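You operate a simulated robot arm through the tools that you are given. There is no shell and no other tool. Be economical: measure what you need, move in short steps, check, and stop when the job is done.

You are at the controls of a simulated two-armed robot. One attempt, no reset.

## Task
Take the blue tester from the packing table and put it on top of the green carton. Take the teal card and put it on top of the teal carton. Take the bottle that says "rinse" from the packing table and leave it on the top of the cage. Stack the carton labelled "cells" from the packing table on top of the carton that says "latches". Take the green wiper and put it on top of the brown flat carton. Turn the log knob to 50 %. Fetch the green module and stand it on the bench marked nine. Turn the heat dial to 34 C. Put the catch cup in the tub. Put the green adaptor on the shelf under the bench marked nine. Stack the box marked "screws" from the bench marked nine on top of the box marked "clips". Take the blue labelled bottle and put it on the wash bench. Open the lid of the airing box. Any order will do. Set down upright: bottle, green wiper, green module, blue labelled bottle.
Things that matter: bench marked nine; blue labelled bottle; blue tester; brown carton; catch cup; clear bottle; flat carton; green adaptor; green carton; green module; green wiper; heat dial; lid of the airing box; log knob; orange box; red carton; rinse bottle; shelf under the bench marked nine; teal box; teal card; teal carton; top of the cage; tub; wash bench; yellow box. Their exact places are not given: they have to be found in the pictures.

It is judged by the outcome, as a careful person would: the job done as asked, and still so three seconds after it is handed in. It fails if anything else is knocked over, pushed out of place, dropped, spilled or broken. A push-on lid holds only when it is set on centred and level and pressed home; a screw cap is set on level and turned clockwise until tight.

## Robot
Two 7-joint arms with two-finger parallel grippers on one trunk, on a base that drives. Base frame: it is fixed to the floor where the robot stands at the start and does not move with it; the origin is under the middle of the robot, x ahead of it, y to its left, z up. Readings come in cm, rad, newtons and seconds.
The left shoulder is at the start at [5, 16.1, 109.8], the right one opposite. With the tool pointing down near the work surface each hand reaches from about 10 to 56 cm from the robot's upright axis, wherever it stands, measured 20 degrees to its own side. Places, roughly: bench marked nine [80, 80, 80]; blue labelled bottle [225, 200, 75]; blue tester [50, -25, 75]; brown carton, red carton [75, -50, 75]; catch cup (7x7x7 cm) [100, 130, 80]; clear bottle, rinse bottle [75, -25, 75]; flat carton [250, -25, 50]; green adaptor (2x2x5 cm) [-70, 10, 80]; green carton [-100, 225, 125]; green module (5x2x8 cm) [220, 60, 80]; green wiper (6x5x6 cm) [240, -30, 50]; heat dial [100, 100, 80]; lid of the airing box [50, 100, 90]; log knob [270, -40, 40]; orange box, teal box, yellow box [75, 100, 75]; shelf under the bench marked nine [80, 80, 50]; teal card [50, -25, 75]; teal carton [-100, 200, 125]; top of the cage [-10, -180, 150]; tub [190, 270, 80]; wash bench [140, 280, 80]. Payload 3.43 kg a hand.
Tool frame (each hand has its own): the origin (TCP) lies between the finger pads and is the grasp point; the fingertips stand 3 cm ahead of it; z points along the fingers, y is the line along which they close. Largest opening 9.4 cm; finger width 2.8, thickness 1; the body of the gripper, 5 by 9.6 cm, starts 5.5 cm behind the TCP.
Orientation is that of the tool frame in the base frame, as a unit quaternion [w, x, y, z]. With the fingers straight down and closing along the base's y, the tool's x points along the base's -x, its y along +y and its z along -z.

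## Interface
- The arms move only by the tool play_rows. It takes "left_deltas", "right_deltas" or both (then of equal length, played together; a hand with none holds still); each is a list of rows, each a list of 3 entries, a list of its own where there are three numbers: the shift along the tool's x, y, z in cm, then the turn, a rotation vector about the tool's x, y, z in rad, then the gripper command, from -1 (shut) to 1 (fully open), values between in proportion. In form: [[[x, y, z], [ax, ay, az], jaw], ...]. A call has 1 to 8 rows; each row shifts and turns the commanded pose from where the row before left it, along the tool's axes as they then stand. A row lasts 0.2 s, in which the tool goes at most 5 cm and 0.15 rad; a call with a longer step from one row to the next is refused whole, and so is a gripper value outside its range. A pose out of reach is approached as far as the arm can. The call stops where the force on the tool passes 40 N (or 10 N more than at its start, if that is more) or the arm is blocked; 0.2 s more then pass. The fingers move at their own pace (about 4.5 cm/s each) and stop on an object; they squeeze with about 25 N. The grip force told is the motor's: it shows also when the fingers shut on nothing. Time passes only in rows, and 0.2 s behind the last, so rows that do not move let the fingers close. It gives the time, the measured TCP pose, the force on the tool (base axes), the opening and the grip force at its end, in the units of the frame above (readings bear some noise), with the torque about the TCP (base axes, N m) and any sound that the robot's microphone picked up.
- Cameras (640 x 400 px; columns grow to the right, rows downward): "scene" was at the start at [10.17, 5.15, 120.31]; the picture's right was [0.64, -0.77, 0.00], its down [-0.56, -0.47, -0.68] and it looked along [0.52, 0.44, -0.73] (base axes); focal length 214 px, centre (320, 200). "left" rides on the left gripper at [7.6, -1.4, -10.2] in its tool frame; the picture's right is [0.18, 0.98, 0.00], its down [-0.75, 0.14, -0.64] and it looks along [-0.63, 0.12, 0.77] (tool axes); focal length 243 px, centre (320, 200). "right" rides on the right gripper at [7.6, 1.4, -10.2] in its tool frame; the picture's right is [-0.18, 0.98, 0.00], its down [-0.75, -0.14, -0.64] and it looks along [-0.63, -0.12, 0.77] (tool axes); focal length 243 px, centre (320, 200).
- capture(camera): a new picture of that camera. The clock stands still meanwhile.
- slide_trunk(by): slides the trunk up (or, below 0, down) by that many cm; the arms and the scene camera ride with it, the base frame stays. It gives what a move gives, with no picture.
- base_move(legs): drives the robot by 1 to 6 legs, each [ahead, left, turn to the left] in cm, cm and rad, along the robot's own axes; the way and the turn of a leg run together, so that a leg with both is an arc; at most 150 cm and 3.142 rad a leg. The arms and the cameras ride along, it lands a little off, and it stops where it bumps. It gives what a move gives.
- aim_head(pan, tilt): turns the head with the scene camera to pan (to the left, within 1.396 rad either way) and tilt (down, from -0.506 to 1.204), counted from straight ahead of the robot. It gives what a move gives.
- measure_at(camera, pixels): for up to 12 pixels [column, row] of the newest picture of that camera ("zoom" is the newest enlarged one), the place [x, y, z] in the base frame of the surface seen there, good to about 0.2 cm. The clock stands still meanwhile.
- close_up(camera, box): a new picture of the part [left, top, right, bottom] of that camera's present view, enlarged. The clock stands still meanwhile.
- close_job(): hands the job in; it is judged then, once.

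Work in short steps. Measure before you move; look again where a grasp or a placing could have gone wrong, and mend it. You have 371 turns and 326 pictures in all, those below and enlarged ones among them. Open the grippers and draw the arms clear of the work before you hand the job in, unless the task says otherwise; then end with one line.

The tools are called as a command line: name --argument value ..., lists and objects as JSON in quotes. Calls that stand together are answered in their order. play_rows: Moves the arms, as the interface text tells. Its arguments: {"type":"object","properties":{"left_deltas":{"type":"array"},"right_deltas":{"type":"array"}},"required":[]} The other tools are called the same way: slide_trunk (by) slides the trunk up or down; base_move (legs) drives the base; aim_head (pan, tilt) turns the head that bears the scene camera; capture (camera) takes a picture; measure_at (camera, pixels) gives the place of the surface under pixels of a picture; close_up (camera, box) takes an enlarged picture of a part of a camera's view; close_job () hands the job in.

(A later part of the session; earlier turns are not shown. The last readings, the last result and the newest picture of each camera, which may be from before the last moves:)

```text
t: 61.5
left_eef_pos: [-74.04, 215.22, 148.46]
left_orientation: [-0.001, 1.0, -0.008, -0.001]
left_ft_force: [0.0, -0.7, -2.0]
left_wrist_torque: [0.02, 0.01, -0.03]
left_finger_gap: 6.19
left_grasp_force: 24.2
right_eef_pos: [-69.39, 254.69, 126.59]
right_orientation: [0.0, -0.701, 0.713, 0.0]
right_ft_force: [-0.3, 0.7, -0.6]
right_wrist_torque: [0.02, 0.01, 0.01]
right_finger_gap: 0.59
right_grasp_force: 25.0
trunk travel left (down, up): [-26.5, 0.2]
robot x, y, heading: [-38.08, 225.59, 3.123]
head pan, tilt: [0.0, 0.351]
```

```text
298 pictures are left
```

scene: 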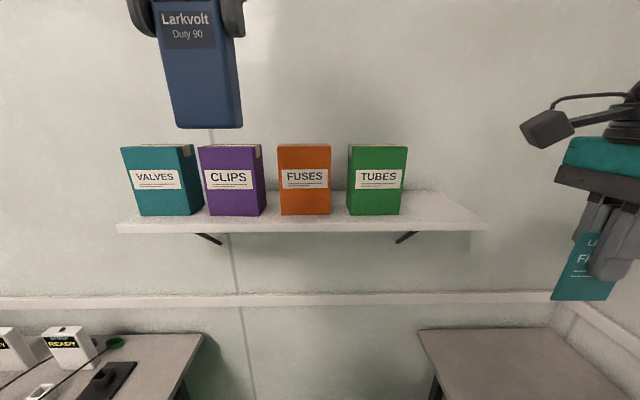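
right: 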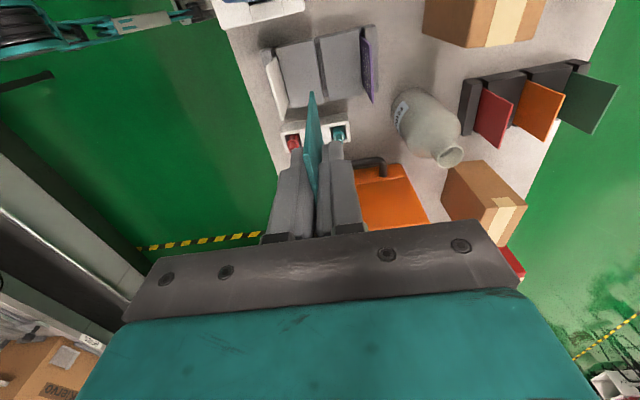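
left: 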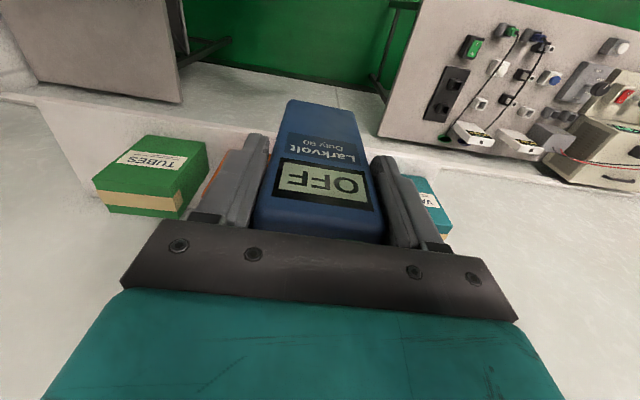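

Measure the green carton's top from the left camera.

measure_at --camera "left" --pixels '[[110, 190], [180, 196], [110, 208], [170, 213], [140, 200], [150, 145], [205, 160], [440, 180], [435, 230], [425, 200], [445, 228]]'

```text
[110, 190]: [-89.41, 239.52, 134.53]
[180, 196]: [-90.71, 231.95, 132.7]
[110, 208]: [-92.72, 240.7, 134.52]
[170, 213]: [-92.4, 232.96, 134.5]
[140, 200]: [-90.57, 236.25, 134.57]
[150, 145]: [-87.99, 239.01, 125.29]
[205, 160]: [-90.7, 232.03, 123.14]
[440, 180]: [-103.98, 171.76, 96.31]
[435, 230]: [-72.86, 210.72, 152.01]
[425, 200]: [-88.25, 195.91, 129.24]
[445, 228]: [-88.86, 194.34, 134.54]
```

Green carton top spans x −88..−93.3, y 232–241, z 134.55. I move the tester over its centre (−90.7, 236.4).

play_rows --left_deltas '[[[0, -4.2, 0], [0, 0, 0], -1], [[0, -4.2, 0], [0, 0, 0], -1], [[-3, -3.5, 0], [0, 0, 0], -1], [[-4, -3, 0], [0, 0, 0], -1], [[-4, -3, 0], [0, 0, 0], -1], [[-4, -3, 0], [0, 0, 0], -1], [[-2, 0, 0], [0, 0, 0], -1], [[0, 0, 0], [0, 0, 0], -1]]'

capture --camera "scene"

```text
t: 63.3
left_eef_pos: [-81.25, 229.63, 141.81]
left_orientation: [-0.002, 1.0, -0.009, -0.003]
left_ft_force: [0.1, 0.2, -1.5]
left_wrist_torque: [0.0, 0.01, 0.0]
left_finger_gap: 6.17
left_grasp_force: 24.7
left hand out of reach, approached as far as the arm can: row 2, 3, 4, 5, 6, 7
right_eef_pos: [-69.43, 254.64, 126.59]
right_orientation: [0.0, -0.701, 0.713, 0.0]
right_ft_force: [0.0, 0.1, -0.7]
right_wrist_torque: [0.03, 0.02, -0.02]
right_finger_gap: 0.64
right_grasp_force: 24.5
trunk travel left (down, up): [-26.5, 0.2]
robot x, y, heading: [-37.92, 226.07, 3.124]
head pan, tilt: [0.0, 0.351]
```

```text
297 pictures are left
```

scene: 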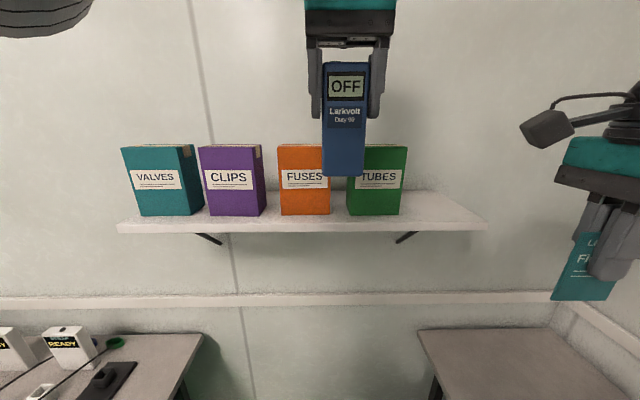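

At this height the arm is out of reach from here, so the base has to get nearer. I pull the hand back up, and look down at my own base to judge side clearances.

play_rows --left_deltas '[[[4, 3, 0], [0, 0, 0], -1], [[4, 2, -3], [0, 0, 0], -1], [[3, 0, -3], [0, 0, 0], -1], [[0, 0, 0], [0, 0, 0], -1]]'

aim_head --pan 1.39 --tilt 1.2

capture --camera "scene"

aim_head --pan -1.39 --tilt 1.2

capture --camera "scene"

```text
refused: row 2 steps farther than a row can; nothing moved
```

```text
t: 64.9
left_eef_pos: [-81.35, 229.57, 141.81]
left_orientation: [-0.001, 1.0, -0.008, -0.002]
left_ft_force: [0.4, 0.2, -1.7]
left_wrist_torque: [0.01, -0.01, -0.02]
left_finger_gap: 6.17
left_grasp_force: 24.5
right_eef_pos: [-69.4, 254.64, 126.63]
right_orientation: [0.0, -0.701, 0.713, 0.0]
right_ft_force: [-0.4, -0.1, -0.1]
right_wrist_torque: [0.0, -0.03, -0.02]
right_finger_gap: 0.6
right_grasp_force: 24.9
trunk travel left (down, up): [-26.5, 0.2]
robot x, y, heading: [-38.05, 225.26, 3.121]
head pan, tilt: [1.389, 1.201]
```

```text
296 pictures are left
```

scene: 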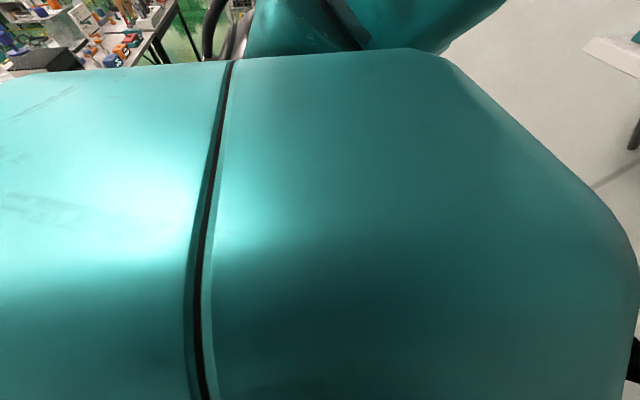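

```text
t: 67.3
left_eef_pos: [-81.33, 229.55, 141.81]
left_orientation: [-0.002, 1.0, -0.008, -0.001]
left_ft_force: [-0.5, 0.4, -1.3]
left_wrist_torque: [-0.01, 0.0, 0.05]
left_finger_gap: 6.18
left_grasp_force: 24.5
right_eef_pos: [-69.36, 254.66, 126.59]
right_orientation: [0.0, -0.701, 0.713, -0.001]
right_ft_force: [-0.2, 0.5, -0.1]
right_wrist_torque: [0.02, -0.02, 0.05]
right_finger_gap: 0.58
right_grasp_force: 25.7
trunk travel left (down, up): [-26.5, 0.2]
robot x, y, heading: [-38.08, 225.32, 3.127]
head pan, tilt: [-1.389, 1.201]
```

```text
295 pictures are left
```

scene: 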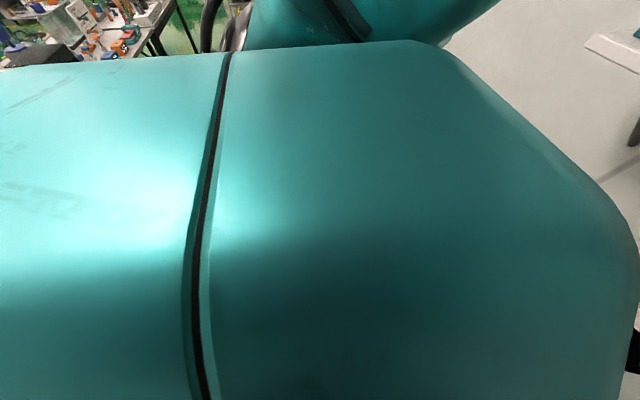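

That shows only my own trunk. I look straight ahead and down, after pulling the hand back.

play_rows --left_deltas '[[[3.5, 2, -1], [0, 0, 0], -1], [[3.5, 2, -2], [0, 0, 0], -1], [[2, 2, -3], [0, 0, 0], -1], [[0, 0, 0], [0, 0, 0], -1]]'

aim_head --pan 0 --tilt 1.2

capture --camera "scene"

```text
t: 68.5
left_eef_pos: [-75.23, 222.64, 144.44]
left_orientation: [-0.009, 0.998, -0.004, 0.058]
left_ft_force: [-0.8, -0.3, -1.1]
left_wrist_torque: [0.01, 0.02, 0.01]
left_finger_gap: 6.17
left_grasp_force: 25.5
right_eef_pos: [-69.47, 254.78, 126.58]
right_orientation: [0.0, -0.7, 0.714, 0.0]
right_ft_force: [-0.3, -0.3, -0.5]
right_wrist_torque: [-0.01, 0.02, 0.01]
right_finger_gap: 0.61
right_grasp_force: 24.7
trunk travel left (down, up): [-26.5, 0.2]
robot x, y, heading: [-37.64, 225.37, 3.127]
head pan, tilt: [-1.389, 1.201]
stopped in row 4 (left hand): the arm was blocked; the commanded pose is now the measured one
```

```text
t: 70.0
left_eef_pos: [-75.23, 222.55, 144.6]
left_orientation: [-0.012, 0.998, -0.005, 0.057]
left_ft_force: [-0.7, -0.5, -1.7]
left_wrist_torque: [-0.02, 0.01, 0.0]
left_finger_gap: 6.18
left_grasp_force: 24.7
right_eef_pos: [-69.3, 254.6, 126.68]
right_orientation: [0.0, -0.701, 0.713, 0.0]
right_ft_force: [0.4, -0.5, 0.0]
right_wrist_torque: [0.0, 0.0, -0.01]
right_finger_gap: 0.59
right_grasp_force: 25.1
trunk travel left (down, up): [-26.5, 0.2]
robot x, y, heading: [-38.02, 225.73, 3.122]
head pan, tilt: [0.0, 1.201]
```

```text
294 pictures are left
```

scene: 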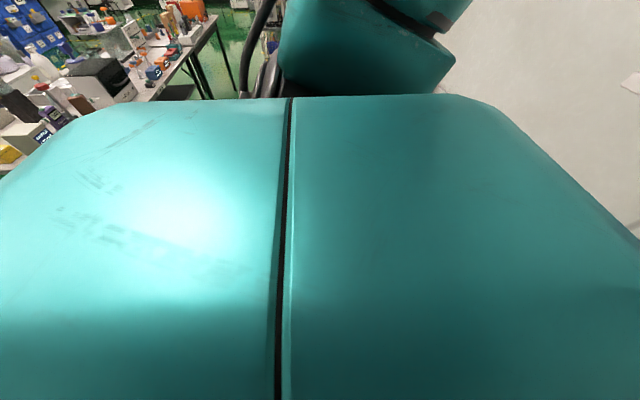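

The head seems caught beside the raised left arm; I tilt it back up at the same pan, then return to centre.

aim_head --pan 1.0 --tilt 0.35

capture --camera "scene"

aim_head --pan 0 --tilt 0.35

capture --camera "scene"

```text
t: 71.3
left_eef_pos: [-74.83, 222.6, 145.01]
left_orientation: [-0.012, 0.999, -0.004, 0.05]
left_ft_force: [-0.4, 0.5, -2.1]
left_wrist_torque: [0.01, -0.02, 0.0]
left_finger_gap: 6.17
left_grasp_force: 25.4
right_eef_pos: [-69.33, 254.61, 126.55]
right_orientation: [0.0, -0.701, 0.713, 0.0]
right_ft_force: [-0.2, -1.1, -0.1]
right_wrist_torque: [0.0, 0.0, 0.01]
right_finger_gap: 0.59
right_grasp_force: 25.7
trunk travel left (down, up): [-26.5, 0.2]
robot x, y, heading: [-38.16, 225.65, 3.125]
head pan, tilt: [1.0, 0.351]
```

```text
293 pictures are left
```

scene: 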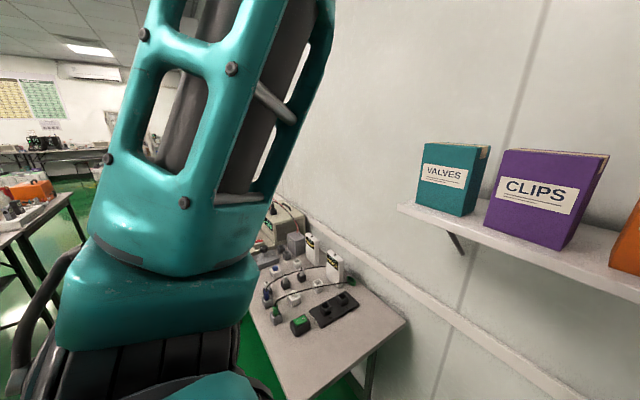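

```text
t: 72.6
left_eef_pos: [-74.88, 222.62, 144.97]
left_orientation: [-0.011, 0.999, -0.006, 0.05]
left_ft_force: [-0.9, -0.3, -1.5]
left_wrist_torque: [0.0, -0.03, 0.0]
left_finger_gap: 6.18
left_grasp_force: 24.8
right_eef_pos: [-69.42, 254.67, 126.65]
right_orientation: [0.0, -0.701, 0.713, 0.0]
right_ft_force: [0.0, 0.5, -0.5]
right_wrist_torque: [0.01, 0.01, 0.01]
right_finger_gap: 0.63
right_grasp_force: 25.2
trunk travel left (down, up): [-26.5, 0.2]
robot x, y, heading: [-38.37, 225.26, 3.127]
head pan, tilt: [0.0, 0.351]
```

```text
292 pictures are left
```

scene: 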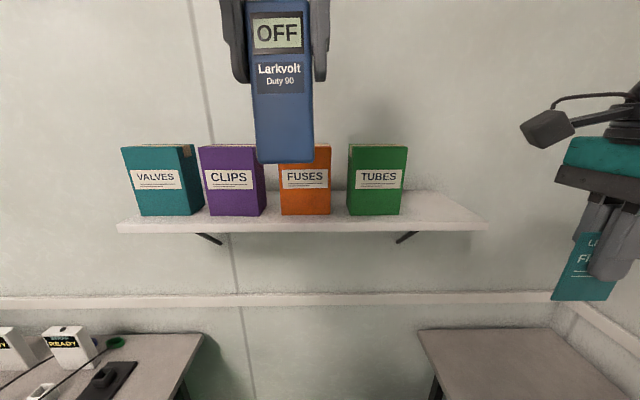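

Head is fine again. The left arm can't hold height when crossing the middle, so I pull the hand back/left and up, straighten it, then turn the base right so the green carton lies on the left side.

play_rows --left_deltas '[[[2, 3, 0], [0, -0.05, 0], -1], [[2, 3, 0], [-0.02, -0.05, 0], -1], [[2, 3, -1.5], [0, 0, 0], -1], [[1, 0, -3], [0, 0, 0], -1], [[0, 0, 0], [0, 0, 0], -1]]'

```text
t: 73.8
left_eef_pos: [-68.46, 213.53, 147.76]
left_orientation: [-0.002, 1.0, -0.005, 0.0]
left_ft_force: [1.3, -0.7, -2.0]
left_wrist_torque: [-0.02, -0.01, -0.05]
left_finger_gap: 6.14
left_grasp_force: 25.1
left hand out of reach, approached as far as the arm can: row 4
right_eef_pos: [-69.4, 254.52, 126.64]
right_orientation: [0.0, -0.701, 0.713, 0.0]
right_ft_force: [1.4, -0.5, -0.1]
right_wrist_torque: [-0.02, 0.03, 0.01]
right_finger_gap: 0.6
right_grasp_force: 25.1
trunk travel left (down, up): [-26.5, 0.2]
robot x, y, heading: [-38.23, 225.55, 3.126]
head pan, tilt: [0.0, 0.351]
```

Now base: turn right 0.53 rad and move to about (−54.6, 226.5).

base_move --legs '[[0, 0, -0.527], [0, 7.6, 0], [14.6, 0, 0]]'

capture --camera "scene"

```text
t: 77.3
left_eef_pos: [-87.17, 231.69, 147.65]
left_orientation: [0.0, 0.965, -0.264, 0.0]
left_ft_force: [-0.6, 0.3, -1.7]
left_wrist_torque: [-0.01, 0.01, -0.01]
left_finger_gap: 6.16
left_grasp_force: 24.3
right_eef_pos: [-67.2, 267.71, 126.6]
right_orientation: [0.0, -0.492, 0.87, 0.0]
right_ft_force: [0.0, 0.7, -0.1]
right_wrist_torque: [-0.03, -0.03, 0.02]
right_finger_gap: 0.6
right_grasp_force: 24.9
trunk travel left (down, up): [-26.5, 0.2]
robot x, y, heading: [-54.62, 226.89, 2.598]
head pan, tilt: [0.0, 0.351]
```

```text
291 pictures are left
```

scene: 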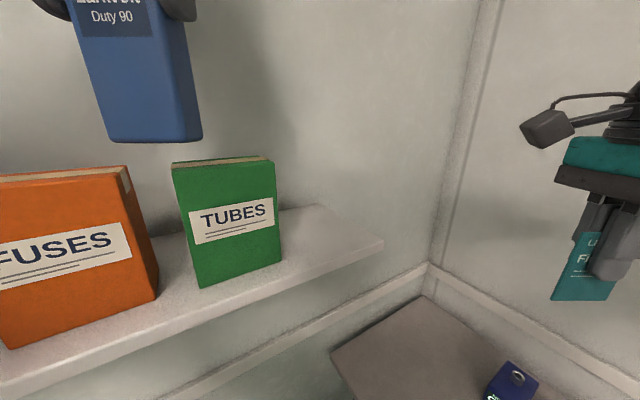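

Clear. I move the tester over the carton centre and turn it to align with the carton.

play_rows --left_deltas '[[[-2.7, -1.13, 0], [0, 0, 0], -1], [[-2.7, -1.13, 0], [0, 0, 0], -1], [[0, 0, 0], [0, 0, -0.133], -1], [[0, 0, 0], [0, 0, -0.133], -1], [[0, 0, 0], [0, 0, -0.133], -1], [[0, 0, 0], [0, 0, -0.133], -1], [[0, 0, 0], [0, 0, 0], -1]]'

close_up --camera "scene" --box '[140, 0, 340, 200]'

capture --camera "left"

```text
t: 78.9
left_eef_pos: [-90.6, 236.38, 147.64]
left_orientation: [-0.001, 1.0, 0.0, 0.001]
left_ft_force: [-1.1, -0.2, -1.5]
left_wrist_torque: [-0.03, -0.04, -0.02]
left_finger_gap: 6.19
left_grasp_force: 25.6
right_eef_pos: [-67.23, 267.48, 126.51]
right_orientation: [0.0, -0.492, 0.87, 0.0]
right_ft_force: [-0.1, 0.2, 0.1]
right_wrist_torque: [-0.03, 0.0, 0.02]
right_finger_gap: 0.63
right_grasp_force: 24.8
trunk travel left (down, up): [-26.5, 0.2]
robot x, y, heading: [-54.5, 226.98, 2.602]
head pan, tilt: [0.0, 0.351]
```

```text
2.00 times, centred on (240, 100) of scene
```

zoom: 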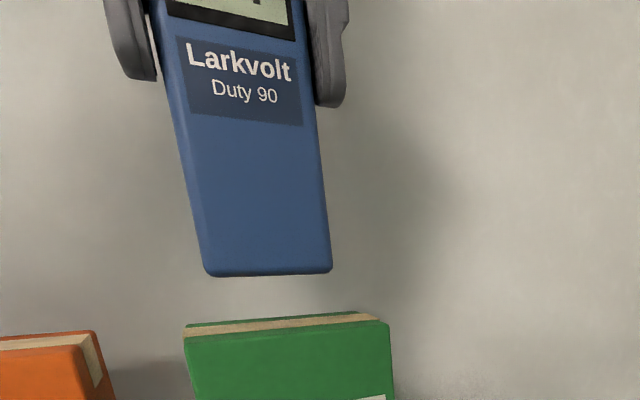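

```text
289 pictures are left
```

left: 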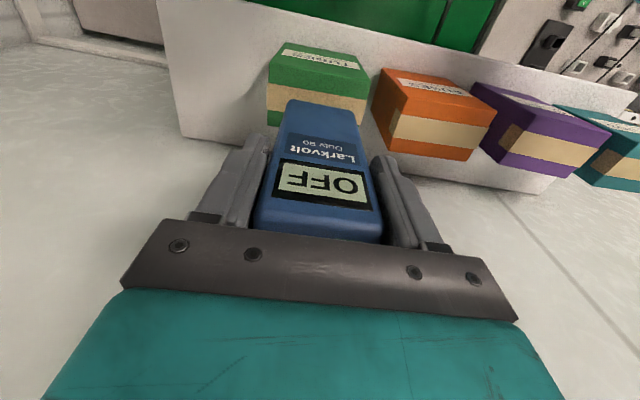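

Aligned. Measure tester's bottom edge vs carton top.

measure_at --camera "zoom" --pixels '[[215, 273], [325, 268], [265, 270], [250, 325], [195, 330], [380, 320]]'

```text
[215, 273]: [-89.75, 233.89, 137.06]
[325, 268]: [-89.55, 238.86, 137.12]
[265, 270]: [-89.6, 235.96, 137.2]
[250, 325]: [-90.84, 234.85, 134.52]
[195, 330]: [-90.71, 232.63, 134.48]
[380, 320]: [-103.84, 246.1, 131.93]
```

Gap about 2.4 cm. Lower 1.9, then in fine steps watching the force.

play_rows --left_deltas '[[[0, 0, 1], [0, 0, 0], -1], [[0, 0, 0.9], [0, 0, 0], -1], [[0, 0, 0.2], [0, 0, 0], -1], [[0, 0, 0], [0, 0, 0], -1]]'

close_up --camera "scene" --box '[140, 0, 340, 200]'

```text
t: 79.9
left_eef_pos: [-90.56, 236.36, 145.59]
left_orientation: [0.0, 1.0, -0.001, 0.001]
left_ft_force: [0.3, 1.1, -2.1]
left_wrist_torque: [-0.01, -0.02, -0.01]
left_finger_gap: 6.21
left_grasp_force: 24.7
right_eef_pos: [-67.21, 267.59, 126.58]
right_orientation: [0.0, -0.492, 0.87, 0.0]
right_ft_force: [0.4, 0.7, -1.0]
right_wrist_torque: [0.01, 0.0, 0.03]
right_finger_gap: 0.58
right_grasp_force: 24.7
trunk travel left (down, up): [-26.5, 0.2]
robot x, y, heading: [-54.56, 226.85, 2.603]
head pan, tilt: [0.0, 0.351]
```

```text
2.00 times, centred on (240, 100) of scene
```

zoom: 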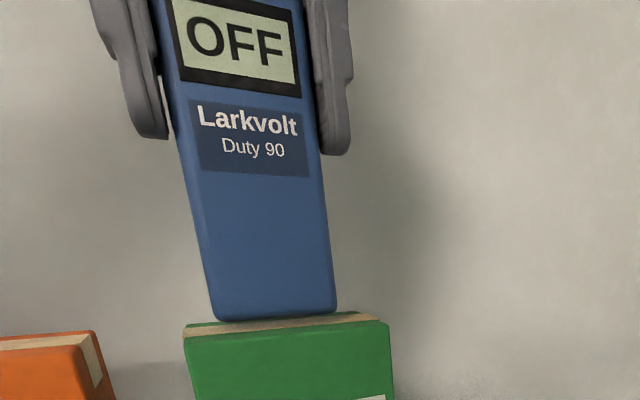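

Almost touching. Step down 0.15 at a time.

play_rows --left_deltas '[[[0, 0, 0.15], [0, 0, 0], -1], [[0, 0, 0.15], [0, 0, 0], -1], [[0, 0, 0], [0, 0, 0], -1]]'

```text
t: 80.7
left_eef_pos: [-90.45, 236.22, 145.22]
left_orientation: [0.0, 1.0, -0.001, 0.001]
left_ft_force: [-0.4, -0.6, -1.6]
left_wrist_torque: [-0.02, -0.03, 0.01]
left_finger_gap: 6.16
left_grasp_force: 24.9
right_eef_pos: [-67.15, 267.52, 126.59]
right_orientation: [0.0, -0.493, 0.87, 0.0]
right_ft_force: [0.5, -0.2, -0.4]
right_wrist_torque: [-0.01, -0.01, 0.02]
right_finger_gap: 0.59
right_grasp_force: 25.4
trunk travel left (down, up): [-26.5, 0.2]
robot x, y, heading: [-54.81, 226.66, 2.603]
head pan, tilt: [0.0, 0.351]
```

play_rows --left_deltas '[[[0, 0, 0.15], [0, 0, 0], -1], [[0, 0, 0.1], [0, 0, 0], -1], [[0, 0, 0], [0, 0, 0], -1]]'

```text
t: 81.5
left_eef_pos: [-90.45, 236.27, 145.29]
left_orientation: [-0.003, 1.0, 0.0, -0.001]
left_ft_force: [-3.2, 2.4, 16.8]
left_wrist_torque: [-0.21, 0.64, -0.02]
left_finger_gap: 6.15
left_grasp_force: 25.1
right_eef_pos: [-67.16, 267.59, 126.71]
right_orientation: [0.0, -0.493, 0.87, 0.001]
right_ft_force: [-0.8, 0.0, -0.2]
right_wrist_torque: [0.03, 0.03, 0.0]
right_finger_gap: 0.62
right_grasp_force: 24.8
trunk travel left (down, up): [-26.5, 0.2]
robot x, y, heading: [-54.73, 226.9, 2.599]
head pan, tilt: [0.0, 0.351]
```

Contact (≈17 N). Ease off 0.1, open, and raise.

play_rows --left_deltas '[[[0, 0, -0.15], [0, 0, 0], -1], [[0, 0, 0], [0, 0, 0], 0], [[0, 0, 0], [0, 0, 0], 0.5], [[0, 0, 0], [0, 0, 0], 0.6], [[0, 0, -1.5], [0, 0, 0], 0.6], [[0, 0, -1.5], [0, 0, 0], 0.6]]'

capture --camera "scene"

```text
t: 82.9
left_eef_pos: [-90.49, 236.32, 148.38]
left_orientation: [-0.001, 1.0, -0.002, 0.0]
left_ft_force: [-0.1, 0.4, 0.5]
left_wrist_torque: [-0.01, 0.02, 0.02]
left_finger_gap: 7.54
left_grasp_force: 0.0
right_eef_pos: [-67.12, 267.63, 126.55]
right_orientation: [-0.001, -0.492, 0.871, 0.0]
right_ft_force: [-0.4, 0.0, -0.3]
right_wrist_torque: [-0.01, 0.03, 0.02]
right_finger_gap: 0.6
right_grasp_force: 25.0
trunk travel left (down, up): [-26.5, 0.2]
robot x, y, heading: [-54.66, 226.64, 2.596]
head pan, tilt: [0.0, 0.351]
```

```text
287 pictures are left
```

scene: 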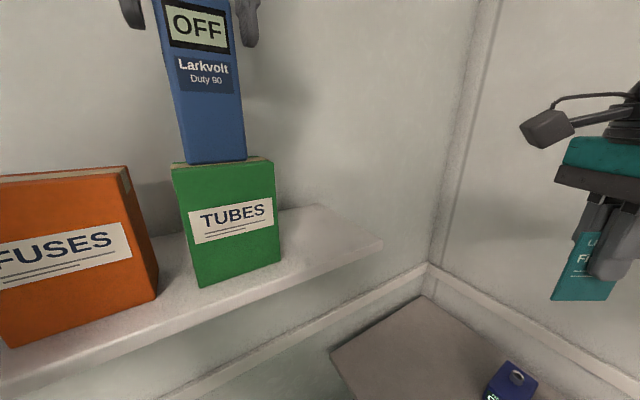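

Tester stands on the green carton. Withdraw the left hand: up a bit and back along +x.

play_rows --left_deltas '[[[0, 0, -1], [0, 0, 0], 0.8], [[3, 0, 0], [0, 0, 0], 0.8], [[4, 0, 0], [0, 0, 0], 0.8], [[4, 0, 0], [0, 0, 0], 0.8], [[4, 2, 0], [0, 0, 0], 0.8], [[2, 4, 0], [0, 0, 0], 0.8]]'

capture --camera "scene"

```text
t: 83.8
left_eef_pos: [-81.77, 236.04, 148.72]
left_orientation: [-0.008, 1.0, 0.011, 0.005]
left_ft_force: [-5.2, 1.2, 0.9]
left_wrist_torque: [-0.11, -0.82, 0.13]
left_finger_gap: 8.44
left_grasp_force: 0.1
left hand out of reach, approached as far as the arm can: row 1
right_eef_pos: [-67.16, 267.66, 126.57]
right_orientation: [-0.001, -0.493, 0.87, 0.001]
right_ft_force: [1.2, 0.0, 0.6]
right_wrist_torque: [0.02, -0.04, 0.03]
right_finger_gap: 0.6
right_grasp_force: 25.4
trunk travel left (down, up): [-26.5, 0.2]
robot x, y, heading: [-54.22, 226.78, 2.602]
head pan, tilt: [0.0, 0.351]
stopped in row 4 (left hand): the force on the tool passed its limit (the readings are from after the stop); the commanded pose is now the measured one
```

```text
286 pictures are left
```

scene: 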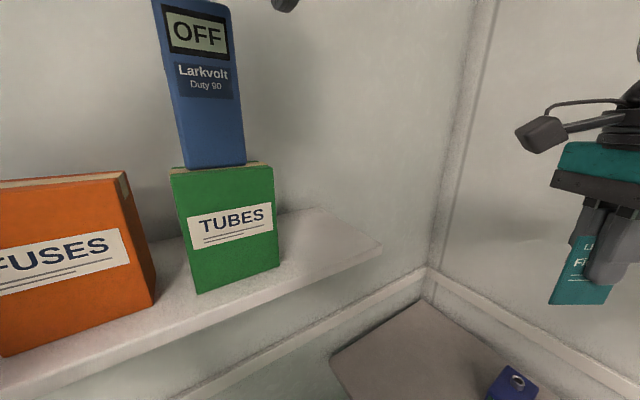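

The hand likely brushed my own head while pulling back; tester still stands. I move it sideways (−y) away instead.

play_rows --left_deltas '[[[0, 3, 0], [0, 0, 0], 0.8], [[0, 4, 0], [0, 0, 0], 0.8], [[0, 4, 0], [0, 0, 0], 0.8], [[0, 4, 0], [0, 0, 0], 0.8], [[0, 0, 0], [0, 0, 0], 0.8]]'

capture --camera "scene"

```text
t: 84.2
left_eef_pos: [-82.0, 235.29, 148.69]
left_orientation: [-0.015, 1.0, 0.025, 0.009]
left_ft_force: [-6.1, 9.3, 7.0]
left_wrist_torque: [-0.9, -1.28, 0.99]
left_finger_gap: 8.45
left_grasp_force: 0.1
right_eef_pos: [-67.2, 267.35, 126.59]
right_orientation: [0.0, -0.492, 0.871, 0.001]
right_ft_force: [0.8, -0.6, 0.5]
right_wrist_torque: [0.06, 0.02, 0.01]
right_finger_gap: 0.6
right_grasp_force: 24.9
trunk travel left (down, up): [-26.5, 0.2]
robot x, y, heading: [-54.46, 227.11, 2.597]
head pan, tilt: [0.0, 0.351]
stopped in row 1 (left hand): the force on the tool passed its limit (the readings are from after the stop); the commanded pose is now the measured one
```

```text
285 pictures are left
```

scene: 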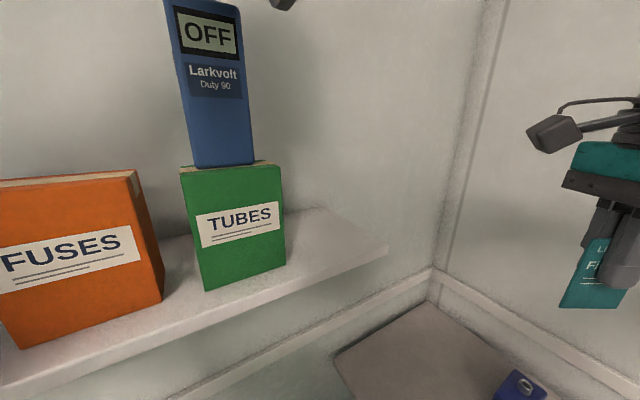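

The wrist camera touches the head. I go slightly forward again, rotate the wrist back, then leave sideways-left.

play_rows --left_deltas '[[[-2.5, -0.5, 0], [0, 0, 0], 0.8], [[0, 0, 0], [0, 0, 0.14], 0.8], [[0, 0, 0], [0, 0, 0.14], 0.8], [[0, 0, 0], [0, 0, 0.14], 0.8], [[0, 0, 0], [0, 0, 0.14], 0.8], [[0, 0, 0], [0, 0, 0], 0.8]]'

aim_head --pan 0 --tilt 0.35

capture --camera "left"

```text
t: 85.5
left_eef_pos: [-84.27, 235.91, 148.76]
left_orientation: [-0.016, 0.967, -0.256, 0.003]
left_ft_force: [-0.6, -0.7, 0.0]
left_wrist_torque: [-0.01, -0.02, -0.05]
left_finger_gap: 8.46
left_grasp_force: 0.1
right_eef_pos: [-67.27, 267.57, 126.55]
right_orientation: [-0.001, -0.492, 0.87, 0.001]
right_ft_force: [-0.2, 0.0, -0.3]
right_wrist_torque: [-0.01, -0.03, -0.01]
right_finger_gap: 0.64
right_grasp_force: 24.9
trunk travel left (down, up): [-26.5, 0.2]
robot x, y, heading: [-54.4, 226.89, 2.598]
head pan, tilt: [0.0, 0.351]
```

```text
t: 86.2
left_eef_pos: [-84.51, 235.8, 148.75]
left_orientation: [-0.016, 0.967, -0.255, 0.004]
left_ft_force: [0.2, 0.6, 1.1]
left_wrist_torque: [-0.01, 0.05, -0.02]
left_finger_gap: 8.44
left_grasp_force: 0.1
right_eef_pos: [-67.21, 267.6, 126.57]
right_orientation: [0.0, -0.492, 0.871, 0.0]
right_ft_force: [-0.5, 1.3, 0.3]
right_wrist_torque: [0.0, -0.04, 0.01]
right_finger_gap: 0.59
right_grasp_force: 24.7
trunk travel left (down, up): [-26.5, 0.2]
robot x, y, heading: [-55.08, 226.8, 2.596]
head pan, tilt: [0.0, 0.351]
```

```text
284 pictures are left
```

left: 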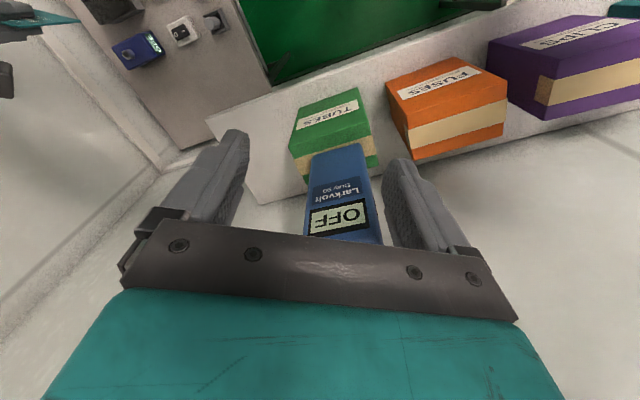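

The tester is ahead of the fingers, clear. Move left in the tool frame, slightly back.

play_rows --left_deltas '[[[0.5, 3.5, 0], [0, 0, 0], 0.8], [[0.5, 4, 0], [0, 0, 0], 0.8], [[1, 4, 0], [0, 0, 0], 0.8], [[4, 0, 0], [0, 0, 0], 0.8], [[4, 0, 1], [0, 0, 0], 0.8], [[3, 0, 4], [0, 0, 0], 0.8]]'

capture --camera "scene"

```text
t: 87.5
left_eef_pos: [-81.06, 221.94, 139.29]
left_orientation: [-0.015, 0.967, -0.255, 0.005]
left_ft_force: [-0.8, 0.3, -0.3]
left_wrist_torque: [0.0, -0.01, 0.01]
left_finger_gap: 8.47
left_grasp_force: 0.1
left hand out of reach, approached as far as the arm can: row 2, 3, 4, 5
right_eef_pos: [-67.3, 267.65, 126.66]
right_orientation: [0.0, -0.493, 0.87, 0.0]
right_ft_force: [0.1, 0.2, -0.6]
right_wrist_torque: [-0.01, -0.04, -0.02]
right_finger_gap: 0.62
right_grasp_force: 24.6
trunk travel left (down, up): [-26.5, 0.2]
robot x, y, heading: [-54.65, 226.67, 2.599]
head pan, tilt: [0.0, 0.351]
```

```text
283 pictures are left
```

scene: 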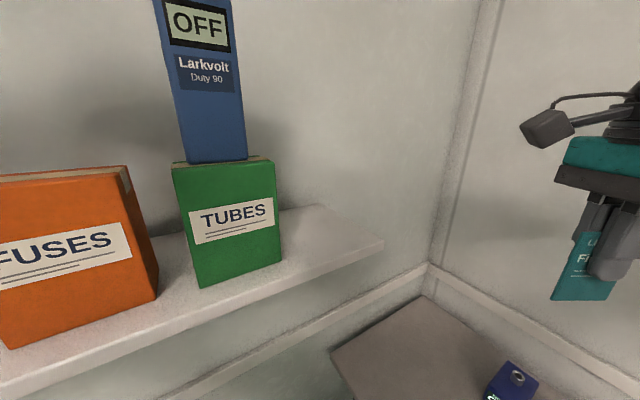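

Tester done. For laying the card flat I need to hold it only by its end, so I'll regrip it against a table. I back out and look at the free table on the right.

base_move --legs '[[-18, 0, 0]]'

aim_head --pan -0.5 --tilt 0.7

capture --camera "scene"

```text
t: 89.0
left_eef_pos: [-65.64, 212.74, 139.46]
left_orientation: [-0.017, 0.967, -0.256, 0.004]
left_ft_force: [-0.1, 0.5, -0.6]
left_wrist_torque: [0.01, 0.03, 0.02]
left_finger_gap: 8.46
left_grasp_force: 0.1
right_eef_pos: [-51.89, 258.39, 126.61]
right_orientation: [-0.001, -0.492, 0.871, 0.001]
right_ft_force: [0.3, -1.2, 0.2]
right_wrist_torque: [0.01, -0.03, -0.01]
right_finger_gap: 0.6
right_grasp_force: 24.8
trunk travel left (down, up): [-26.5, 0.2]
robot x, y, heading: [-39.48, 217.57, 2.598]
head pan, tilt: [0.0, 0.351]
```

```text
t: 90.0
left_eef_pos: [-65.81, 212.68, 139.45]
left_orientation: [-0.016, 0.966, -0.256, 0.003]
left_ft_force: [-0.3, -0.1, -0.4]
left_wrist_torque: [-0.03, 0.03, -0.03]
left_finger_gap: 8.46
left_grasp_force: 0.1
right_eef_pos: [-51.81, 258.41, 126.66]
right_orientation: [0.0, -0.492, 0.871, 0.001]
right_ft_force: [0.2, 1.2, -0.7]
right_wrist_torque: [0.0, 0.01, 0.03]
right_finger_gap: 0.62
right_grasp_force: 24.8
trunk travel left (down, up): [-26.5, 0.2]
robot x, y, heading: [-39.29, 217.4, 2.601]
head pan, tilt: [-0.499, 0.7]
```

```text
282 pictures are left
```

scene: 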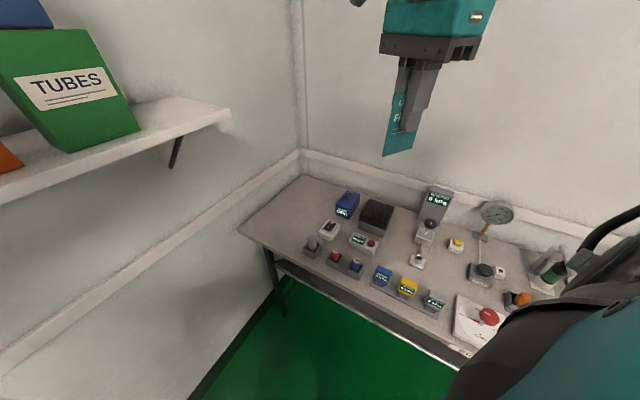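

measure_at --camera "scene" --pixels '[[275, 225], [300, 195], [240, 230], [290, 240], [325, 205], [350, 280], [450, 330], [410, 260], [400, 135], [390, 155]]'

```text
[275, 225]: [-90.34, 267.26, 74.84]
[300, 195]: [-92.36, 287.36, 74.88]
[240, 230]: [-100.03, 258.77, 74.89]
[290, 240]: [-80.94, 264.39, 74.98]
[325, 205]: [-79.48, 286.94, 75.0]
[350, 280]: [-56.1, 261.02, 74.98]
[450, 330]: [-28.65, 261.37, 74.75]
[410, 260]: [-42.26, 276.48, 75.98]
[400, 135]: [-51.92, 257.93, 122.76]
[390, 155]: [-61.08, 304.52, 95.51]
```

Free spot there is awkward to reach; the desk's end at about (−66,180) is free and next to the teal carton. I turn to face −x and slide left along the desk.

base_move --legs '[[-3, 0, 0.541], [0, 47, 0]]'

aim_head --pan -0.2 --tilt 0.8

capture --camera "scene"

```text
t: 93.1
left_eef_pos: [-56.58, 183.65, 139.42]
left_orientation: [-0.017, 1.0, 0.006, 0.001]
left_ft_force: [0.3, 0.4, 0.4]
left_wrist_torque: [-0.02, 0.02, 0.04]
left_finger_gap: 8.45
left_grasp_force: 0.1
right_eef_pos: [-67.41, 229.87, 126.8]
right_orientation: [-0.001, -0.702, 0.712, 0.002]
right_ft_force: [0.2, 1.4, -0.1]
right_wrist_torque: [-0.04, 0.03, 0.01]
right_finger_gap: 0.6
right_grasp_force: 25.2
trunk travel left (down, up): [-26.5, 0.2]
robot x, y, heading: [-36.46, 201.02, 3.129]
head pan, tilt: [-0.499, 0.7]
stopped in leg 2: the robot was blocked; the commanded pose is now the measured one
```

```text
t: 93.9
left_eef_pos: [-56.72, 183.45, 139.35]
left_orientation: [-0.016, 1.0, 0.006, 0.0]
left_ft_force: [-1.0, 0.3, -0.1]
left_wrist_torque: [-0.01, -0.01, -0.01]
left_finger_gap: 8.46
left_grasp_force: 0.0
right_eef_pos: [-67.73, 229.79, 126.65]
right_orientation: [0.0, -0.702, 0.712, 0.001]
right_ft_force: [-0.2, -0.6, 0.8]
right_wrist_torque: [0.01, 0.0, 0.01]
right_finger_gap: 0.63
right_grasp_force: 25.0
trunk travel left (down, up): [-26.5, 0.2]
robot x, y, heading: [-36.23, 201.11, 3.118]
head pan, tilt: [-0.201, 0.799]
```

```text
281 pictures are left
```

scene: 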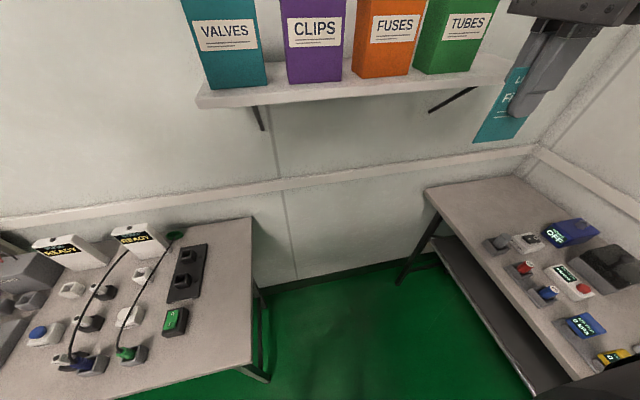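

Blocked by the desk's corner/leg. I back off 8 cm, then continue left, and measure the free spot on the desk end.

measure_at --camera "scene" --pixels '[[230, 330], [245, 235], [225, 260], [250, 360], [175, 335], [190, 380], [205, 345], [225, 8], [250, 5], [205, 90], [265, 85]]'

base_move --legs '[[-8, 0, 0], [0, 27, 0]]'

```text
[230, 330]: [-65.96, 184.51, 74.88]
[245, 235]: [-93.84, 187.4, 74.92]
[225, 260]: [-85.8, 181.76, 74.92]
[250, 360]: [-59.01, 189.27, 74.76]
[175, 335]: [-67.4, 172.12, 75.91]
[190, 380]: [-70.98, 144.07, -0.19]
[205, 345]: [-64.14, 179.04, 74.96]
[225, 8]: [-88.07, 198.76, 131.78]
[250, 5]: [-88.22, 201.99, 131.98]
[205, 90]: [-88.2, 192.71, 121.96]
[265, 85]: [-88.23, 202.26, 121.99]
```

```text
t: 96.5
left_eef_pos: [-48.88, 155.75, 139.41]
left_orientation: [-0.017, 1.0, 0.009, 0.001]
left_ft_force: [1.1, -0.9, 0.5]
left_wrist_torque: [0.03, -0.02, 0.0]
left_finger_gap: 8.46
left_grasp_force: 0.2
right_eef_pos: [-60.07, 202.2, 126.67]
right_orientation: [0.0, -0.703, 0.711, 0.001]
right_ft_force: [0.0, 0.1, 0.2]
right_wrist_torque: [0.0, 0.01, 0.01]
right_finger_gap: 0.63
right_grasp_force: 25.6
trunk travel left (down, up): [-26.5, 0.2]
robot x, y, heading: [-28.62, 173.65, 3.128]
head pan, tilt: [-0.201, 0.799]
```

Now above free area: lower the trunk 26 cm, move the right hand to (−66.5,183.5).

slide_trunk --by -26

play_rows --right_deltas '[[[4, 1.5, 0], [0, 0, 0], -1], [[4, 1.5, 0], [0, 0, 0], -1], [[4, 1.5, 0], [0, 0, 0], -1], [[4, 1.5, 0], [0, 0, 0], -1], [[2.7, 0.5, 2], [0, 0, 0], -1], [[0, 0, 4.5], [0, 0, 0], -1], [[0, 0, 4.5], [0, 0, 0], -1], [[0, 0, 4], [0, 0, 0], -1]]'

capture --camera "scene"

```text
t: 99.2
left_eef_pos: [-48.89, 155.73, 113.33]
left_orientation: [-0.017, 1.0, 0.009, 0.0]
left_ft_force: [0.0, -0.4, 0.9]
left_wrist_torque: [0.0, 0.01, 0.02]
left_finger_gap: 8.46
left_grasp_force: 0.2
right_eef_pos: [-60.01, 202.2, 100.75]
right_orientation: [0.0, -0.704, 0.711, 0.001]
right_ft_force: [-0.5, -0.2, -0.9]
right_wrist_torque: [0.0, -0.01, -0.01]
right_finger_gap: 0.6
right_grasp_force: 25.4
trunk travel left (down, up): [-0.5, 26.2]
robot x, y, heading: [-28.61, 173.8, 3.136]
head pan, tilt: [-0.201, 0.799]
```

```text
t: 101.0
left_eef_pos: [-48.97, 155.92, 113.38]
left_orientation: [-0.017, 1.0, 0.008, 0.0]
left_ft_force: [0.4, -1.1, 0.4]
left_wrist_torque: [-0.03, -0.04, 0.01]
left_finger_gap: 8.45
left_grasp_force: 0.0
right_eef_pos: [-66.38, 185.21, 86.03]
right_orientation: [0.0, -0.704, 0.71, 0.002]
right_ft_force: [-0.9, -0.1, -1.0]
right_wrist_torque: [0.01, 0.02, 0.0]
right_finger_gap: 0.56
right_grasp_force: 25.0
right hand out of reach, approached as far as the arm can: row 5
trunk travel left (down, up): [-0.5, 26.2]
robot x, y, heading: [-28.6, 173.54, 3.135]
head pan, tilt: [-0.201, 0.799]
```

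```text
280 pictures are left
```

scene: 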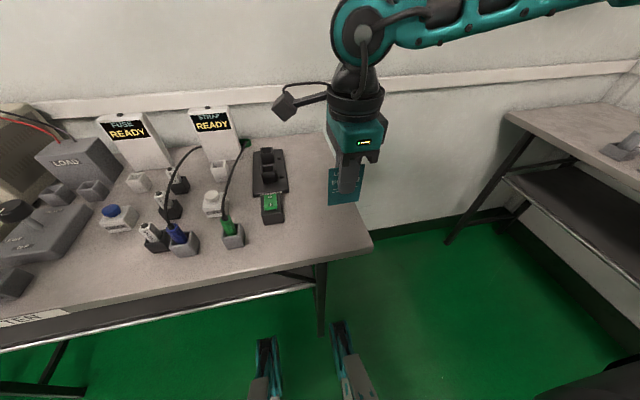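

Card hangs just above the desk's end. Lower until its edge touches.

play_rows --right_deltas '[[[0, 0, 2], [0, 0, 0], -1], [[0, 0, 1.5], [0, 0, 0], -1], [[0, 0, 0.5], [0, 0, 0], -1], [[0, 0, 0.3], [0, 0, 0], -1], [[0, 0, 0.2], [0, 0, 0], -1]]'

close_up --camera "scene" --box '[280, 120, 400, 240]'

```text
t: 102.2
left_eef_pos: [-48.88, 155.86, 113.4]
left_orientation: [-0.017, 1.0, 0.009, 0.0]
left_ft_force: [0.5, -1.0, -0.6]
left_wrist_torque: [-0.02, 0.03, -0.01]
left_finger_gap: 8.49
left_grasp_force: 0.0
right_eef_pos: [-66.32, 185.05, 81.7]
right_orientation: [0.0, -0.704, 0.711, 0.001]
right_ft_force: [-0.3, 0.6, 2.8]
right_wrist_torque: [-0.04, -0.04, 0.0]
right_finger_gap: 0.62
right_grasp_force: 25.0
trunk travel left (down, up): [-0.5, 26.2]
robot x, y, heading: [-28.44, 173.46, 3.131]
head pan, tilt: [-0.201, 0.799]
```

```text
3.33 times, centred on (340, 180) of scene
```

zoom: 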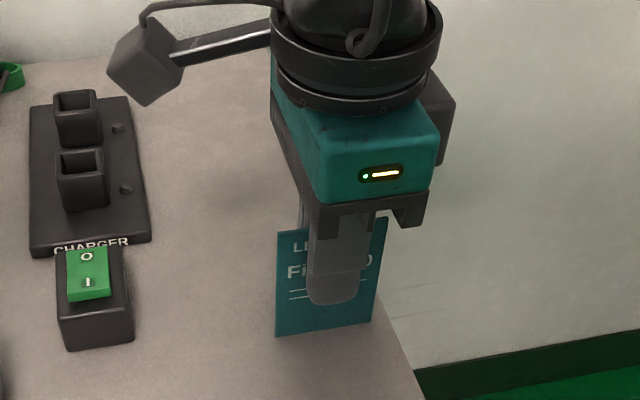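

Contact. Loosen slightly (gap ≈1), slide up 3.2 cm, and grip the top end again.

play_rows --right_deltas '[[[0, 0, 0], [0, 0, 0], -0.78], [[0, 0, 0], [0, 0, 0], -0.78], [[0, 0, -1], [0, 0, 0], -0.78], [[0, 0, -1.1], [0, 0, 0], -0.78], [[0, 0, -1.1], [0, 0, 0], -0.78], [[0, 0, 0], [0, 0, 0], -1], [[0, 0, 0], [0, 0, 0], -1]]'

close_up --camera "scene" --box '[280, 120, 400, 240]'

```text
t: 103.8
left_eef_pos: [-48.81, 155.91, 113.44]
left_orientation: [-0.018, 1.0, 0.008, 0.001]
left_ft_force: [-0.5, 0.2, -0.5]
left_wrist_torque: [0.0, -0.02, 0.0]
left_finger_gap: 8.45
left_grasp_force: 0.1
right_eef_pos: [-66.44, 185.0, 84.93]
right_orientation: [-0.001, -0.704, 0.711, 0.001]
right_ft_force: [-0.3, -0.7, 1.0]
right_wrist_torque: [-0.03, 0.0, -0.01]
right_finger_gap: 0.15
right_grasp_force: 25.3
trunk travel left (down, up): [-0.5, 26.2]
robot x, y, heading: [-28.58, 173.58, 3.129]
head pan, tilt: [-0.201, 0.799]
```

```text
3.33 times, centred on (340, 180) of scene
```

zoom: 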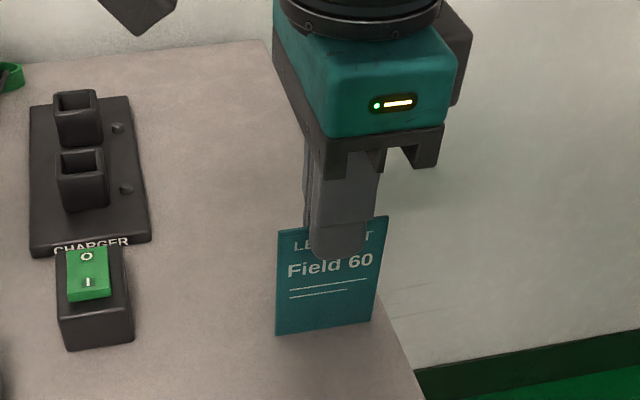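

Card regripped by its end (reaches 10 cm beyond TCP). Lift, raise the trunk, shift the base 13 cm right.

play_rows --right_deltas '[[[0, 0, -3], [0, 0, 0], -1], [[0, 0, -4], [0, 0, 0], -1], [[0, 0, -4.5], [0, 0, 0], -1], [[0, 0, -4], [0, 0, 0], -1]]'

slide_trunk --by 26

base_move --legs '[[0, -13, 0]]'

play_rows --right_deltas '[[[0, 0, -3], [-0.136, 0, 0], -1], [[0, 0, -3], [-0.136, 0, 0], -1], [[0, 0, 0], [-0.136, 0, 0], -1], [[0, 0, 0], [-0.136, 0, 0], -1], [[0, 0, 0], [-0.136, 0, 0], -1], [[0, 0, 0], [-0.136, 0, 0], -1], [[0, 0, 0], [-0.136, 0, 0], -1], [[0, 0, 0], [-0.136, 0, 0], -1]]'

aim_head --pan -0.2 --tilt 0.35

capture --camera "scene"

```text
t: 104.8
left_eef_pos: [-48.87, 155.78, 113.42]
left_orientation: [-0.018, 1.0, 0.008, 0.0]
left_ft_force: [-0.3, 0.0, 0.5]
left_wrist_torque: [-0.02, 0.0, -0.03]
left_finger_gap: 8.47
left_grasp_force: 0.0
right_eef_pos: [-66.31, 185.2, 100.23]
right_orientation: [0.0, -0.704, 0.71, 0.001]
right_ft_force: [-0.2, -0.5, 0.0]
right_wrist_torque: [-0.03, 0.0, 0.01]
right_finger_gap: 0.14
right_grasp_force: 25.0
trunk travel left (down, up): [-0.5, 26.2]
robot x, y, heading: [-28.25, 173.32, 3.131]
head pan, tilt: [-0.201, 0.799]
```

```text
t: 107.4
left_eef_pos: [-48.82, 155.88, 139.37]
left_orientation: [-0.017, 1.0, 0.009, 0.0]
left_ft_force: [0.2, -0.2, 0.1]
left_wrist_torque: [0.02, -0.03, -0.02]
left_finger_gap: 8.45
left_grasp_force: 0.2
right_eef_pos: [-66.47, 185.23, 126.16]
right_orientation: [0.0, -0.703, 0.711, 0.001]
right_ft_force: [0.4, 0.7, 0.0]
right_wrist_torque: [-0.02, -0.02, 0.0]
right_finger_gap: 0.15
right_grasp_force: 25.4
trunk travel left (down, up): [-26.5, 0.2]
robot x, y, heading: [-28.54, 173.32, 3.135]
head pan, tilt: [-0.201, 0.799]
```

```text
t: 108.7
left_eef_pos: [-48.74, 168.83, 139.52]
left_orientation: [-0.017, 1.0, 0.009, 0.001]
left_ft_force: [-0.3, -0.1, 0.1]
left_wrist_torque: [-0.03, 0.0, 0.02]
left_finger_gap: 8.48
left_grasp_force: 0.1
right_eef_pos: [-66.27, 197.98, 126.18]
right_orientation: [-0.002, -0.704, 0.711, 0.001]
right_ft_force: [0.7, 0.3, 0.0]
right_wrist_torque: [0.02, -0.02, 0.03]
right_finger_gap: 0.14
right_grasp_force: 25.1
trunk travel left (down, up): [-26.5, 0.2]
robot x, y, heading: [-28.29, 186.03, 3.128]
head pan, tilt: [-0.201, 0.799]
```

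```text
t: 110.5
left_eef_pos: [-48.71, 168.76, 139.43]
left_orientation: [-0.017, 1.0, 0.009, 0.0]
left_ft_force: [0.2, -0.6, -0.7]
left_wrist_torque: [-0.01, 0.02, 0.03]
left_finger_gap: 8.46
left_grasp_force: 0.0
right_eef_pos: [-65.84, 197.99, 132.25]
right_orientation: [-0.366, -0.602, 0.607, 0.369]
right_ft_force: [-0.5, -0.2, -0.4]
right_wrist_torque: [-0.01, -0.02, 0.03]
right_finger_gap: 0.15
right_grasp_force: 24.7
trunk travel left (down, up): [-26.5, 0.2]
robot x, y, heading: [-28.12, 186.23, 3.129]
head pan, tilt: [-0.201, 0.799]
```

```text
t: 111.4
left_eef_pos: [-48.73, 168.68, 139.39]
left_orientation: [-0.018, 1.0, 0.009, 0.001]
left_ft_force: [-0.8, -0.4, -0.2]
left_wrist_torque: [-0.01, 0.02, 0.01]
left_finger_gap: 8.47
left_grasp_force: 0.1
right_eef_pos: [-65.75, 197.99, 132.32]
right_orientation: [-0.364, -0.601, 0.608, 0.369]
right_ft_force: [-0.5, -0.4, -0.7]
right_wrist_torque: [0.03, 0.0, -0.03]
right_finger_gap: 0.17
right_grasp_force: 25.2
trunk travel left (down, up): [-26.5, 0.2]
robot x, y, heading: [-28.44, 186.38, 3.132]
head pan, tilt: [-0.201, 0.351]
```

```text
277 pictures are left
```

scene: 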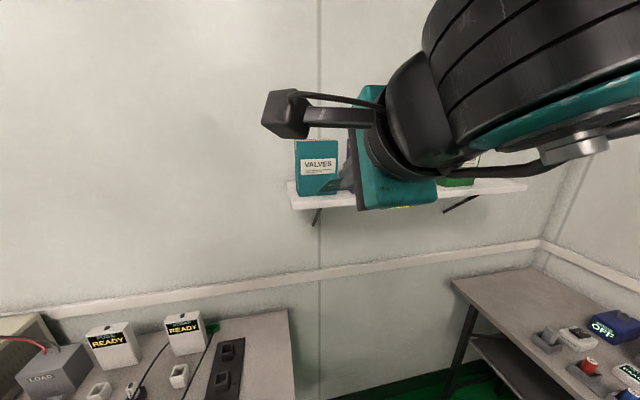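

Continue: 0.27 rad more pitch, then raise 7 cm.

play_rows --right_deltas '[[[0, 0, 0], [-0.136, 0, 0], -1], [[0, 0, 0], [-0.136, 0, 0], -1], [[0.25, 3.52, -0.75], [0, 0, 0], -1], [[0.25, 3.52, -0.75], [0, 0, 0], -1], [[0, 0, 0], [0, 0, 0], -1]]'

capture --camera "right"

```text
t: 112.6
left_eef_pos: [-48.64, 168.79, 139.49]
left_orientation: [-0.017, 1.0, 0.009, 0.0]
left_ft_force: [-1.2, 0.4, 0.3]
left_wrist_torque: [0.02, 0.05, -0.02]
left_finger_gap: 8.49
left_grasp_force: 0.0
right_eef_pos: [-66.27, 197.18, 139.81]
right_orientation: [-0.443, -0.548, 0.552, 0.447]
right_ft_force: [-0.4, -0.5, -0.6]
right_wrist_torque: [-0.01, -0.06, -0.01]
right_finger_gap: 0.19
right_grasp_force: 25.5
right hand out of reach, approached as far as the arm can: row 2
trunk travel left (down, up): [-26.5, 0.2]
robot x, y, heading: [-28.1, 186.52, 3.131]
head pan, tilt: [-0.201, 0.351]
```

```text
276 pictures are left
```

right: 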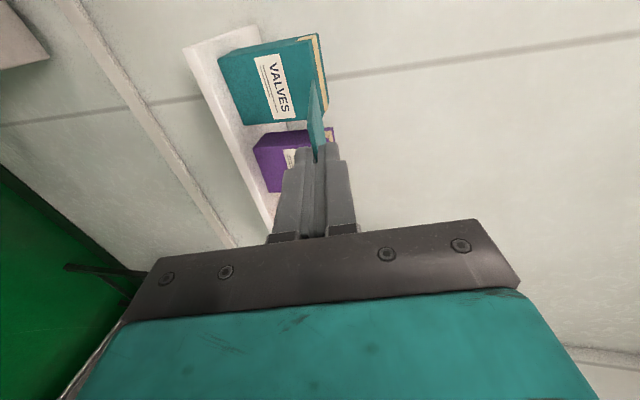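

Measure card leading edge and the teal carton's top in this view.

measure_at --camera "right" --pixels '[[313, 90], [318, 125], [322, 105], [318, 50], [322, 70], [310, 60], [328, 90], [222, 60]]'

```text
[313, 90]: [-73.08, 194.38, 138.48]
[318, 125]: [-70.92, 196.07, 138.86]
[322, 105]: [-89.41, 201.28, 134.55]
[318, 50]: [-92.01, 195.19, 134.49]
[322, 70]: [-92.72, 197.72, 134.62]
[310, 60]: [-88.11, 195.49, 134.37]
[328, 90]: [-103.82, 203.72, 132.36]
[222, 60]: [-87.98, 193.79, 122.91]
```

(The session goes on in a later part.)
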